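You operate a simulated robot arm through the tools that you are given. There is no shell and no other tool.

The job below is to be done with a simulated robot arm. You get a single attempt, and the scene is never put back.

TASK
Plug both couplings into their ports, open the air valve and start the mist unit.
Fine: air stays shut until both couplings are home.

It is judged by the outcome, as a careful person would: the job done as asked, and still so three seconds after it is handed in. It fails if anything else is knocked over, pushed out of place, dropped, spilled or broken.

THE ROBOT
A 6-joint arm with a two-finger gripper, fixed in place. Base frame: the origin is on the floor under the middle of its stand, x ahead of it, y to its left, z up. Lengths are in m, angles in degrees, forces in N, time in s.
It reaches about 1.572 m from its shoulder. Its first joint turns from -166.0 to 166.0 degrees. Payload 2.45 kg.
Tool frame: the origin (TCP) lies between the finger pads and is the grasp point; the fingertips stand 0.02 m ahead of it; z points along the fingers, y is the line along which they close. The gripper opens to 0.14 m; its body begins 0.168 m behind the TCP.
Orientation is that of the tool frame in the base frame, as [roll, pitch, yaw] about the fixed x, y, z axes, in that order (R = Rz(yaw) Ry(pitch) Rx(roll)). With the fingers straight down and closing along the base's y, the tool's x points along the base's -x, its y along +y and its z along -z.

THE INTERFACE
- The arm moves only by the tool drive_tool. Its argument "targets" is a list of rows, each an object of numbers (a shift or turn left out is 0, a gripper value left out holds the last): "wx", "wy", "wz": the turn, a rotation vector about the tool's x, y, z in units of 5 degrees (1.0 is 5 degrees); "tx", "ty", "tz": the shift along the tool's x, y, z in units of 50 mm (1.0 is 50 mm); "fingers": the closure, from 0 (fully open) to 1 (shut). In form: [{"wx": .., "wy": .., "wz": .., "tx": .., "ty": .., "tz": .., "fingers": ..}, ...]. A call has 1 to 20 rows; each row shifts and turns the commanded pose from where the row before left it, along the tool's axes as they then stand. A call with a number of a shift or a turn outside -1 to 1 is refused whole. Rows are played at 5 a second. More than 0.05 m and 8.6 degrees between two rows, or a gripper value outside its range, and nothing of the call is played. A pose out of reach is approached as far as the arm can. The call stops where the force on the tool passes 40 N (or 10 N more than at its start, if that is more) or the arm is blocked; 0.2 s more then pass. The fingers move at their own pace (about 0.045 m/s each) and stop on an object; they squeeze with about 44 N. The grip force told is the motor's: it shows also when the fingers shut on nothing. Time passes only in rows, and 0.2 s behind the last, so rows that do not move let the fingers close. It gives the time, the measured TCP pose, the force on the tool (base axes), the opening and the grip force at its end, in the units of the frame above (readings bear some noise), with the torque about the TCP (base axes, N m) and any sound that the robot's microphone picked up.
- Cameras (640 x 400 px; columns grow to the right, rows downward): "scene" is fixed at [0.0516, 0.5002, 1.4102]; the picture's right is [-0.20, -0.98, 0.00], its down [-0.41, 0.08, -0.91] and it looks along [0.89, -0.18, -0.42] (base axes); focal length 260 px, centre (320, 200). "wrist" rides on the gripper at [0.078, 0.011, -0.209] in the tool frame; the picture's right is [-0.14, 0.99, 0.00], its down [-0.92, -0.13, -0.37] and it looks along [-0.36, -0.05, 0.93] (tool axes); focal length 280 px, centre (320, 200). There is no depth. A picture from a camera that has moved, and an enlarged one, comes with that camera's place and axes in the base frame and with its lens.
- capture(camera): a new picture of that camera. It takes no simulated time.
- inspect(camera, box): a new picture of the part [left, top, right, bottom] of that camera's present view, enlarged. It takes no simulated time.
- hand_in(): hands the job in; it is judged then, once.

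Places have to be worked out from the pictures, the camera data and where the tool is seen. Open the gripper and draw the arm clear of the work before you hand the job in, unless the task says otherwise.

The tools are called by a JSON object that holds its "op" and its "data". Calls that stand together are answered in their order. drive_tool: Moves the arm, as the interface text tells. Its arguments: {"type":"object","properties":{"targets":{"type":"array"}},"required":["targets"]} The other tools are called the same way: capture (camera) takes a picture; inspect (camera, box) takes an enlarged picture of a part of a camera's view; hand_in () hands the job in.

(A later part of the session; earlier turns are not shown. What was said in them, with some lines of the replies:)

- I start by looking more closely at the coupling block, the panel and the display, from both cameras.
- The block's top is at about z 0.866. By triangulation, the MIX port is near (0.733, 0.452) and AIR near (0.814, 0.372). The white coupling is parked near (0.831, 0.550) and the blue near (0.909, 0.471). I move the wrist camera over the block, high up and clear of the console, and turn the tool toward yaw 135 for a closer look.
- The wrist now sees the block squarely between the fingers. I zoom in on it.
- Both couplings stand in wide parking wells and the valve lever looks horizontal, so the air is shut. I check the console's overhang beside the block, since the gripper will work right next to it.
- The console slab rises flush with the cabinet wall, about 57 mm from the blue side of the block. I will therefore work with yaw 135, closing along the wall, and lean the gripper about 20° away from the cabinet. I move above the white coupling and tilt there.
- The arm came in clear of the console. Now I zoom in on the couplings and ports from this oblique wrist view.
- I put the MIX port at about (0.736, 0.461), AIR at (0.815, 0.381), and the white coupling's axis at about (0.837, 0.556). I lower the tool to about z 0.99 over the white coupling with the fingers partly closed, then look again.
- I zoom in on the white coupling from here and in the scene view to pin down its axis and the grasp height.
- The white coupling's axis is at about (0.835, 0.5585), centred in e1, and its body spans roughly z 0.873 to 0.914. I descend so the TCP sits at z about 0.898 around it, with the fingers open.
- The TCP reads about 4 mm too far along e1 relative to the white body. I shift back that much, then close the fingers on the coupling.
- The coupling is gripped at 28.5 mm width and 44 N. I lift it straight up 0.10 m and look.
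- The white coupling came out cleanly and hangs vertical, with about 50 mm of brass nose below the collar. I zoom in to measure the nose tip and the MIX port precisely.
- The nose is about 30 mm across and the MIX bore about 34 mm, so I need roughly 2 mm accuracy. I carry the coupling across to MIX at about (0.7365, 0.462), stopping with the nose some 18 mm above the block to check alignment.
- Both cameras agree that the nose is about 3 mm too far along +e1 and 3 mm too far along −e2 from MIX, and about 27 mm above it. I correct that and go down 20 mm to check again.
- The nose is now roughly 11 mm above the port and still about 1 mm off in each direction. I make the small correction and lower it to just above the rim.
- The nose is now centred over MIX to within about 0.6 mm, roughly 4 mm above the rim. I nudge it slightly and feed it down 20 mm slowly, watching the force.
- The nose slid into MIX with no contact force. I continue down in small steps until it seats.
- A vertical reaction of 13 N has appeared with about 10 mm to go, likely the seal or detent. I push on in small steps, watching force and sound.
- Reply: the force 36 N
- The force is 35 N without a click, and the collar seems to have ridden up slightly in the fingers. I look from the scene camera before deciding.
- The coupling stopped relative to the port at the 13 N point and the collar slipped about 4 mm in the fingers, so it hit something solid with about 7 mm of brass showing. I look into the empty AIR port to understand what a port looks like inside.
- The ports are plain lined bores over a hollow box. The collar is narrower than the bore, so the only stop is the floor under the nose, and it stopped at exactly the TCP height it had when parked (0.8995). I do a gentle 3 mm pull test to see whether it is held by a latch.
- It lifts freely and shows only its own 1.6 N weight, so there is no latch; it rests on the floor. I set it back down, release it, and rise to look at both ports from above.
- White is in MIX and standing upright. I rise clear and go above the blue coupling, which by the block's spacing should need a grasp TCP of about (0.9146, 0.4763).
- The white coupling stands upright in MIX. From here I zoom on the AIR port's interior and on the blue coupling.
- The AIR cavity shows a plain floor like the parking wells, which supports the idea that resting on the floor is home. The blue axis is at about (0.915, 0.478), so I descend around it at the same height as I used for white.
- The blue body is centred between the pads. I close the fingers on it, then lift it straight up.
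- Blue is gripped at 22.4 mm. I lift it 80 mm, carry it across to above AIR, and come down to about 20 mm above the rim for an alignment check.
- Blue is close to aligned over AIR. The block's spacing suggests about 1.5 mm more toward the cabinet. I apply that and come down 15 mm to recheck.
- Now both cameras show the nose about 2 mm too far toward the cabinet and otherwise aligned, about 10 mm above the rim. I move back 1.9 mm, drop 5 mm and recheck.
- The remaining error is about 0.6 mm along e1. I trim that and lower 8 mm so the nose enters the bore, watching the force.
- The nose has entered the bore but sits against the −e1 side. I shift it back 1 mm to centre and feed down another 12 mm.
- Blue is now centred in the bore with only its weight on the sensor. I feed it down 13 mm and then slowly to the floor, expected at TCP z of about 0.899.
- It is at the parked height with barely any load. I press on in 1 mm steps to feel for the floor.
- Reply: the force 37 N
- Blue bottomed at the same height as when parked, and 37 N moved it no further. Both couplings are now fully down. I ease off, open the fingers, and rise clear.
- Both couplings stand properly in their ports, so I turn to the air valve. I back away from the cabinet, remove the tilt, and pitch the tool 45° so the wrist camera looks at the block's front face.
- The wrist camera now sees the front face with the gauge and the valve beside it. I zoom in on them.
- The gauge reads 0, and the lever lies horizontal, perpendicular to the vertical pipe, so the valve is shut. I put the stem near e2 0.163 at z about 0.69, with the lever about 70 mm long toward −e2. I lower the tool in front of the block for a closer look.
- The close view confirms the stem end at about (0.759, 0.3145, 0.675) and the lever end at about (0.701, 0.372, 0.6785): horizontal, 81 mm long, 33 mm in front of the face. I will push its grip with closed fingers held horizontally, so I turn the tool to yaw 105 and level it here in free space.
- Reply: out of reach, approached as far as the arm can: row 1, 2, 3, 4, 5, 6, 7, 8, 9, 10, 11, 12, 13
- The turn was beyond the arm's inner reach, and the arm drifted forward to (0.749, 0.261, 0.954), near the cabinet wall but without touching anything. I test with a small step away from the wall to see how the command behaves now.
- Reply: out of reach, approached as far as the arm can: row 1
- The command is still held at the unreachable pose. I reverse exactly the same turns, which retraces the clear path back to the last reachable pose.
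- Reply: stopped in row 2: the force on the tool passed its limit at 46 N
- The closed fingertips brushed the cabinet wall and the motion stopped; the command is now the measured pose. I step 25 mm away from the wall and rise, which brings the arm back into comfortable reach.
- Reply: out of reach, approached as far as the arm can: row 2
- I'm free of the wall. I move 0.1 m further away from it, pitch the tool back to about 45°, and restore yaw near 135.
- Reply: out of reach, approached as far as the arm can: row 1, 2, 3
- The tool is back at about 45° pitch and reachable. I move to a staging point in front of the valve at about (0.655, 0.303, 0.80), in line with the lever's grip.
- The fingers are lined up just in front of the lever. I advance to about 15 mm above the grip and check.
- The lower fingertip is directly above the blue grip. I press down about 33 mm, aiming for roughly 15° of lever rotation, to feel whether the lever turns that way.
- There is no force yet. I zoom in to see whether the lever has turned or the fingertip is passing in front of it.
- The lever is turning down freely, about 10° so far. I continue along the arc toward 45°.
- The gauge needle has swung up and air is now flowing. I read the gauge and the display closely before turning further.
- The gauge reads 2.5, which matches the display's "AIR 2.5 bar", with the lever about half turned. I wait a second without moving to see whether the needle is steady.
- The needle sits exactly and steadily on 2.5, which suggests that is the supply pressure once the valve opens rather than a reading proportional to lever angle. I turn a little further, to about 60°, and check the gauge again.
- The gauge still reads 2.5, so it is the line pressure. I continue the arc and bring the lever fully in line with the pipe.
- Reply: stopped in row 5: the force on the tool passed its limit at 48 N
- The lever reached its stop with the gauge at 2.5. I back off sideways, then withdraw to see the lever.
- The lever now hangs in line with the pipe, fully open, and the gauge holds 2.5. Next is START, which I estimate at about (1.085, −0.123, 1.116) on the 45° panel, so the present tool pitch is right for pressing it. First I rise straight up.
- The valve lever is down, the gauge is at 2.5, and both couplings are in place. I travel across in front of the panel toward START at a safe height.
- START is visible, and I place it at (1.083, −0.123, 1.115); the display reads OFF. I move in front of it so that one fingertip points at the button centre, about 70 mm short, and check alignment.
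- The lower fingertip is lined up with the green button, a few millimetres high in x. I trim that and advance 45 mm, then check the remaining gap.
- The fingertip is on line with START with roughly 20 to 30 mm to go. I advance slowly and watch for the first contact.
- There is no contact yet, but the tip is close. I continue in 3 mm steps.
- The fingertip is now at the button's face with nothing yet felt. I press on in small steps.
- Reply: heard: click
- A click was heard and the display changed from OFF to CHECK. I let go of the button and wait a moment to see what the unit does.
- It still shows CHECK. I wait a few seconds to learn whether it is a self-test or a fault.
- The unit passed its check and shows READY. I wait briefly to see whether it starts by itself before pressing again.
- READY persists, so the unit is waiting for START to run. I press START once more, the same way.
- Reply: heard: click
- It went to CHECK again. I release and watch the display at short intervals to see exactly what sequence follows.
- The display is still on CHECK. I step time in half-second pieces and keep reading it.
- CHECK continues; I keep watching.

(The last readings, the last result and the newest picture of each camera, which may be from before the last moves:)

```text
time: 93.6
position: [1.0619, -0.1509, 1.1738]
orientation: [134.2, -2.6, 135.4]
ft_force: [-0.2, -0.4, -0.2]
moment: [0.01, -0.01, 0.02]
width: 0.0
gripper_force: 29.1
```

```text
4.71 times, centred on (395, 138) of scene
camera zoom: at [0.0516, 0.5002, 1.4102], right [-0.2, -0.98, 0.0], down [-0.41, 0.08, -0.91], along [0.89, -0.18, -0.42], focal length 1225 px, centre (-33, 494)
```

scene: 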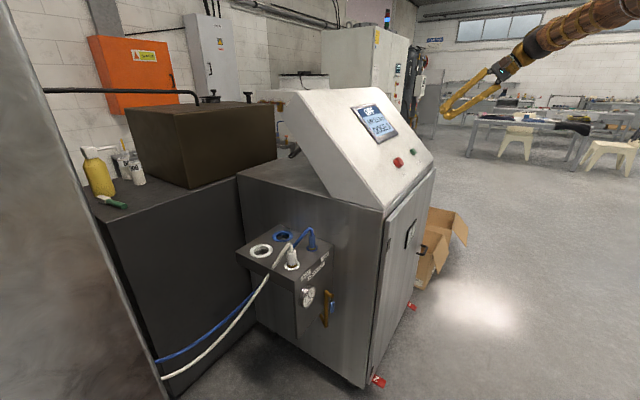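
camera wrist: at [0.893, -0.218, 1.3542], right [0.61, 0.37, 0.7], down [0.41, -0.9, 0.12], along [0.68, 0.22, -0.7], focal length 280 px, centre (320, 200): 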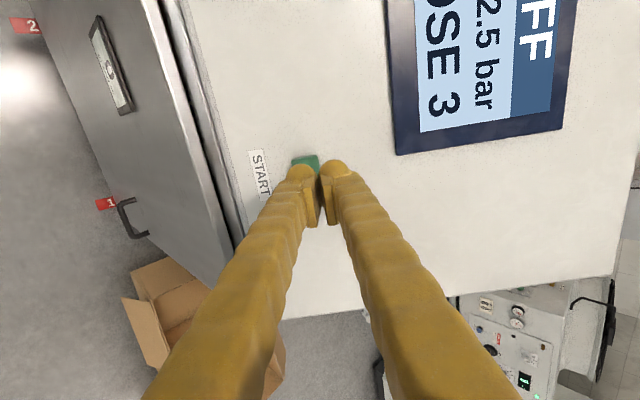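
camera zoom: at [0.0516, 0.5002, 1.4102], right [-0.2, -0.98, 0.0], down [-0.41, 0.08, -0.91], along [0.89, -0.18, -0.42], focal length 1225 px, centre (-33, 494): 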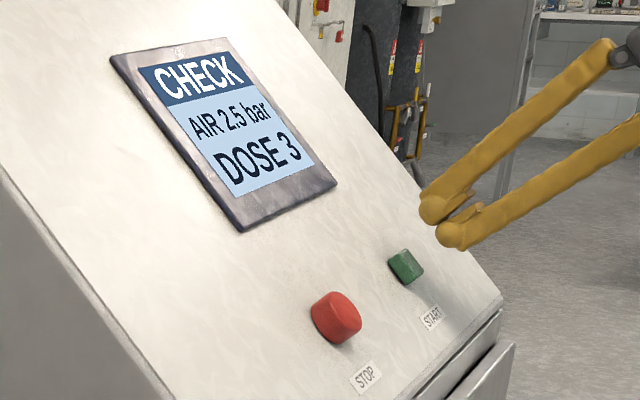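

Still CHECK about 2.5 s after the press, so I continue in short steps.

{"op": "drive_tool", "data": {"targets": [{}, {}]}}

{"op": "inspect", "data": {"camera": "scene", "box": [345, 95, 445, 180]}}

```text
time: 94.2
position: [1.061, -0.1515, 1.1735]
orientation: [134.3, -2.6, 135.5]
ft_force: [-1.0, 0.4, 0.2]
moment: [0.0, 0.03, 0.01]
width: 0.0
gripper_force: 29.2
```

```text
4.71 times, centred on (395, 138) of scene
camera zoom: at [0.0516, 0.5002, 1.4102], right [-0.2, -0.98, 0.0], down [-0.41, 0.08, -0.91], along [0.89, -0.18, -0.42], focal length 1225 px, centre (-33, 494)
```

zoom: 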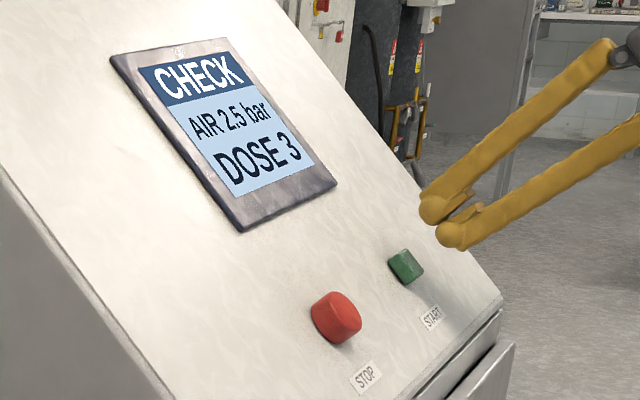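

CHECK is still showing. I step on again.

{"op": "drive_tool", "data": {"targets": [{}, {}]}}

{"op": "inspect", "data": {"camera": "scene", "box": [345, 95, 445, 180]}}

```text
time: 94.8
position: [1.0613, -0.1508, 1.1731]
orientation: [134.3, -2.6, 135.4]
ft_force: [1.4, -0.3, 0.5]
moment: [-0.03, 0.02, -0.01]
width: 0.0001
gripper_force: 29.0
```

```text
4.71 times, centred on (395, 138) of scene
camera zoom: at [0.0516, 0.5002, 1.4102], right [-0.2, -0.98, 0.0], down [-0.41, 0.08, -0.91], along [0.89, -0.18, -0.42], focal length 1225 px, centre (-33, 494)
```

zoom: 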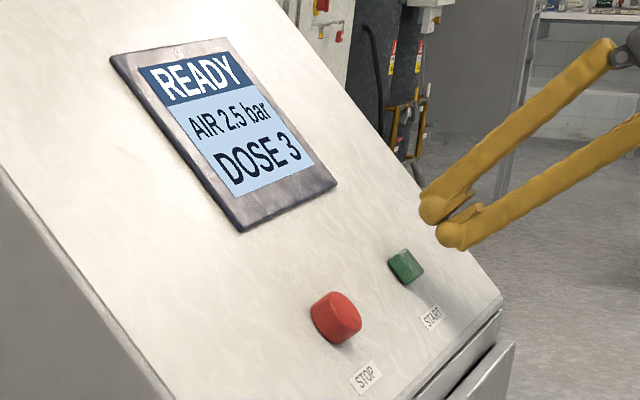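

The sequence is START, then CHECK for about 4 s, then READY, both times with no fault. So READY is the unit's started, self-checked state. I leave the buttons alone, back the arm well away from the panel, and open the gripper.

{"op": "drive_tool", "data": {"targets": [{"tz": -0.9}, {"tz": -0.9}, {"tz": -0.9}, {"tz": -0.9}, {"ty": 0.5, "tz": -0.7, "fingers": 0}, {"ty": 0.5, "tz": -0.7}, {"ty": 0.5, "tz": -0.7}, {}, {}, {}, {}, {}, {}]}}

{"op": "capture", "data": {"camera": "scene"}}

{"op": "inspect", "data": {"camera": "scene", "box": [335, 95, 445, 180]}}

{"op": "inspect", "data": {"camera": "scene", "box": [240, 210, 350, 335]}}

{"op": "capture", "data": {"camera": "wrist"}}

```text
time: 97.6
position: [0.9667, -0.2667, 1.4282]
orientation: [134.3, -2.6, 135.4]
ft_force: [-0.1, 1.8, 0.5]
moment: [0.01, 0.01, 0.01]
width: 0.1399
gripper_force: 0.1
```

```text
taken
```

scene: 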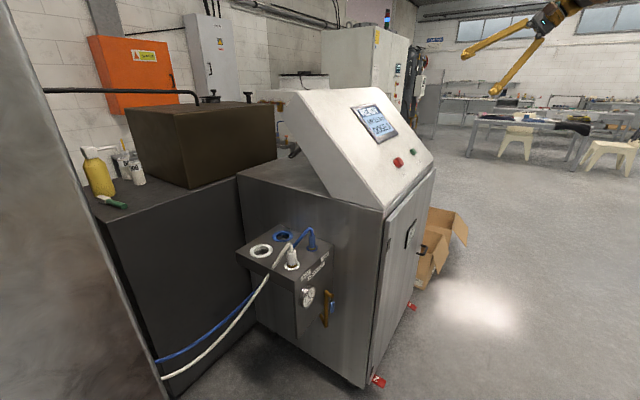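

```text
4.71 times, centred on (390, 138) of scene
camera zoom: at [0.0516, 0.5002, 1.4102], right [-0.2, -0.98, 0.0], down [-0.41, 0.08, -0.91], along [0.89, -0.18, -0.42], focal length 1225 px, centre (-9, 494)
```

zoom: 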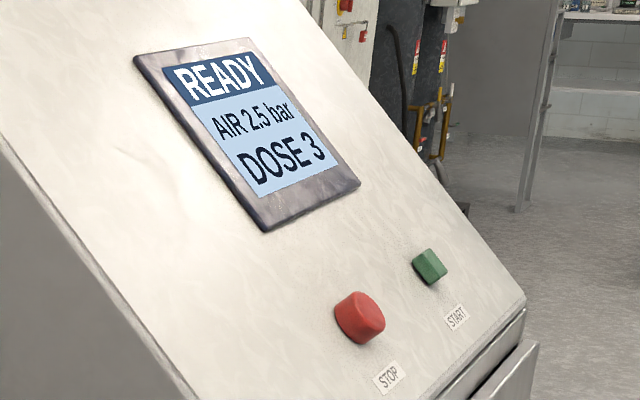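

```text
3.20 times, centred on (295, 272) of scene
camera zoom: at [0.0516, 0.5002, 1.4102], right [-0.2, -0.98, 0.0], down [-0.41, 0.08, -0.91], along [0.89, -0.18, -0.42], focal length 833 px, centre (400, -32)
```

zoom: 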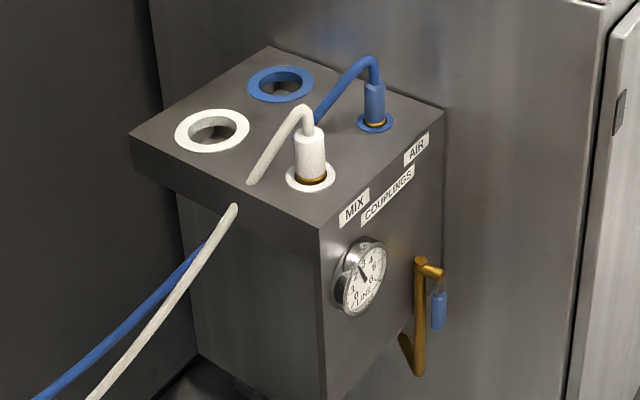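

```text
taken
camera wrist: at [0.8158, -0.3187, 1.5848], right [0.61, 0.37, 0.7], down [0.41, -0.9, 0.12], along [0.68, 0.22, -0.7], focal length 280 px, centre (320, 200)
```

wrist: 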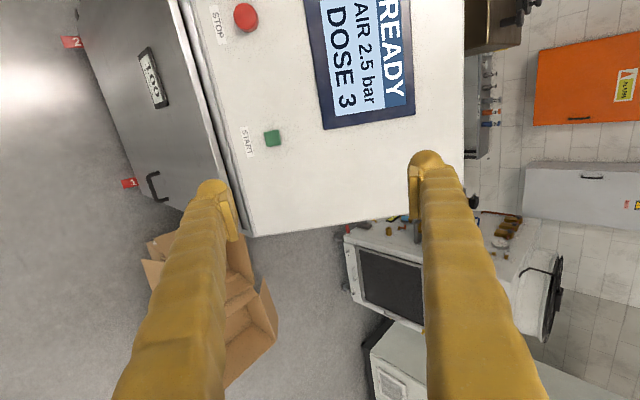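

The display holds READY, the gauge is at 2.5, and both couplings and the lever are as intended. Before handing in, I read the placard on the cabinet door, in case it says something about starting.

{"op": "inspect", "data": {"camera": "wrist", "box": [125, 35, 185, 120]}}

{"op": "inspect", "data": {"camera": "wrist", "box": [200, 0, 320, 160]}}

{"op": "inspect", "data": {"camera": "scene", "box": [385, 200, 435, 270]}}

```text
4.71 times, centred on (155, 78) of wrist
camera zoom: at [0.8158, -0.3187, 1.5848], right [0.61, 0.37, 0.7], down [0.41, -0.9, 0.12], along [0.68, 0.22, -0.7], focal length 1320 px, centre (1096, 776)
```

zoom: 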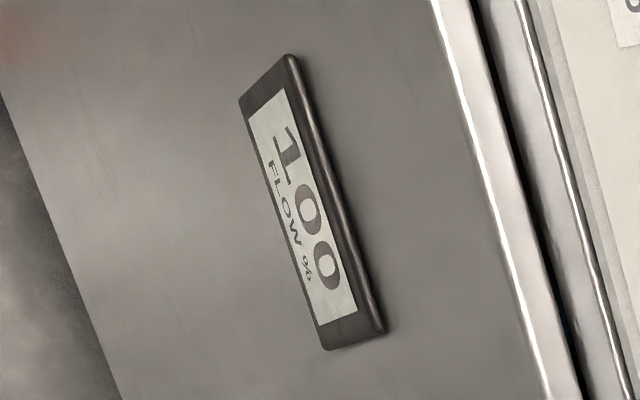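

```text
2.50 times, centred on (260, 80) of wrist
camera zoom: at [0.8158, -0.3187, 1.5848], right [0.61, 0.37, 0.7], down [0.41, -0.9, 0.12], along [0.68, 0.22, -0.7], focal length 701 px, centre (470, 500)
```

zoom: 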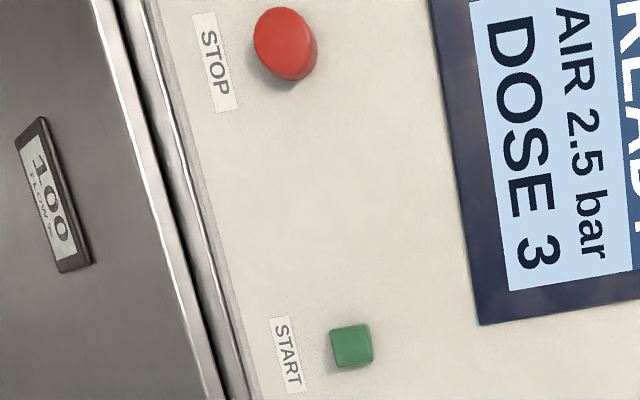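

```text
5.71 times, centred on (410, 235) of scene
camera zoom: at [0.0516, 0.5002, 1.4102], right [-0.2, -0.98, 0.0], down [-0.41, 0.08, -0.91], along [0.89, -0.18, -0.42], focal length 1488 px, centre (-194, 0)
```

zoom: 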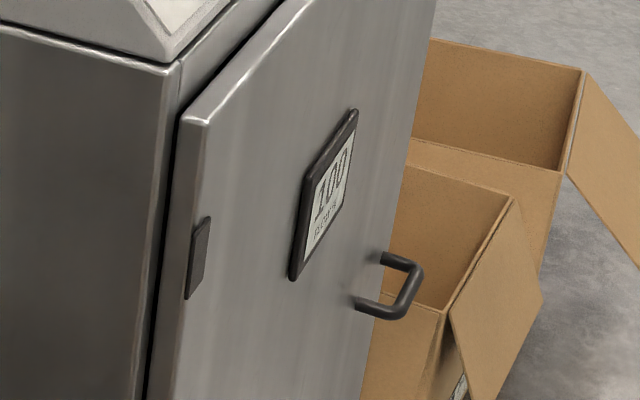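

The door readout shows FLOW 100 %, the gauge is steady at 2.5 bar, and the display shows READY after its check. Both couplings are in their ports, the gripper is open and the arm is clear, so I hand the job in.

{"op": "hand_in", "data": {}}

```text
The job is handed in.
```

The couplings are plugged in, the air is on and the mist unit has been started. It was showing READY when I handed the job in.

- **Couplings:** White is in MIX and blue is in AIR. Each went down until it hit a hard stop. They don't latch; white lifted freely when I pulled it gently.
- **Air:** I opened the valve only after both couplings were in. The lever is fully open against its stop and the gauge holds 2.5 bar.
- **Mist unit:** After I pressed START, the display went from OFF to CHECK, then to READY about 4 s later. I pressed START a second time to see if it would go further, and it only repeated CHECK and READY. I took READY to be its started state; the display never showed RUN or a fault. The door readout showed FLOW 100 %.

While I was repositioning for the valve, the closed fingertips bumped the cabinet's side wall at about 46 N and the motion stopped. I backed off; nothing in the later pictures looks moved or damaged.

The gripper is open and the arm is clear of the panel.
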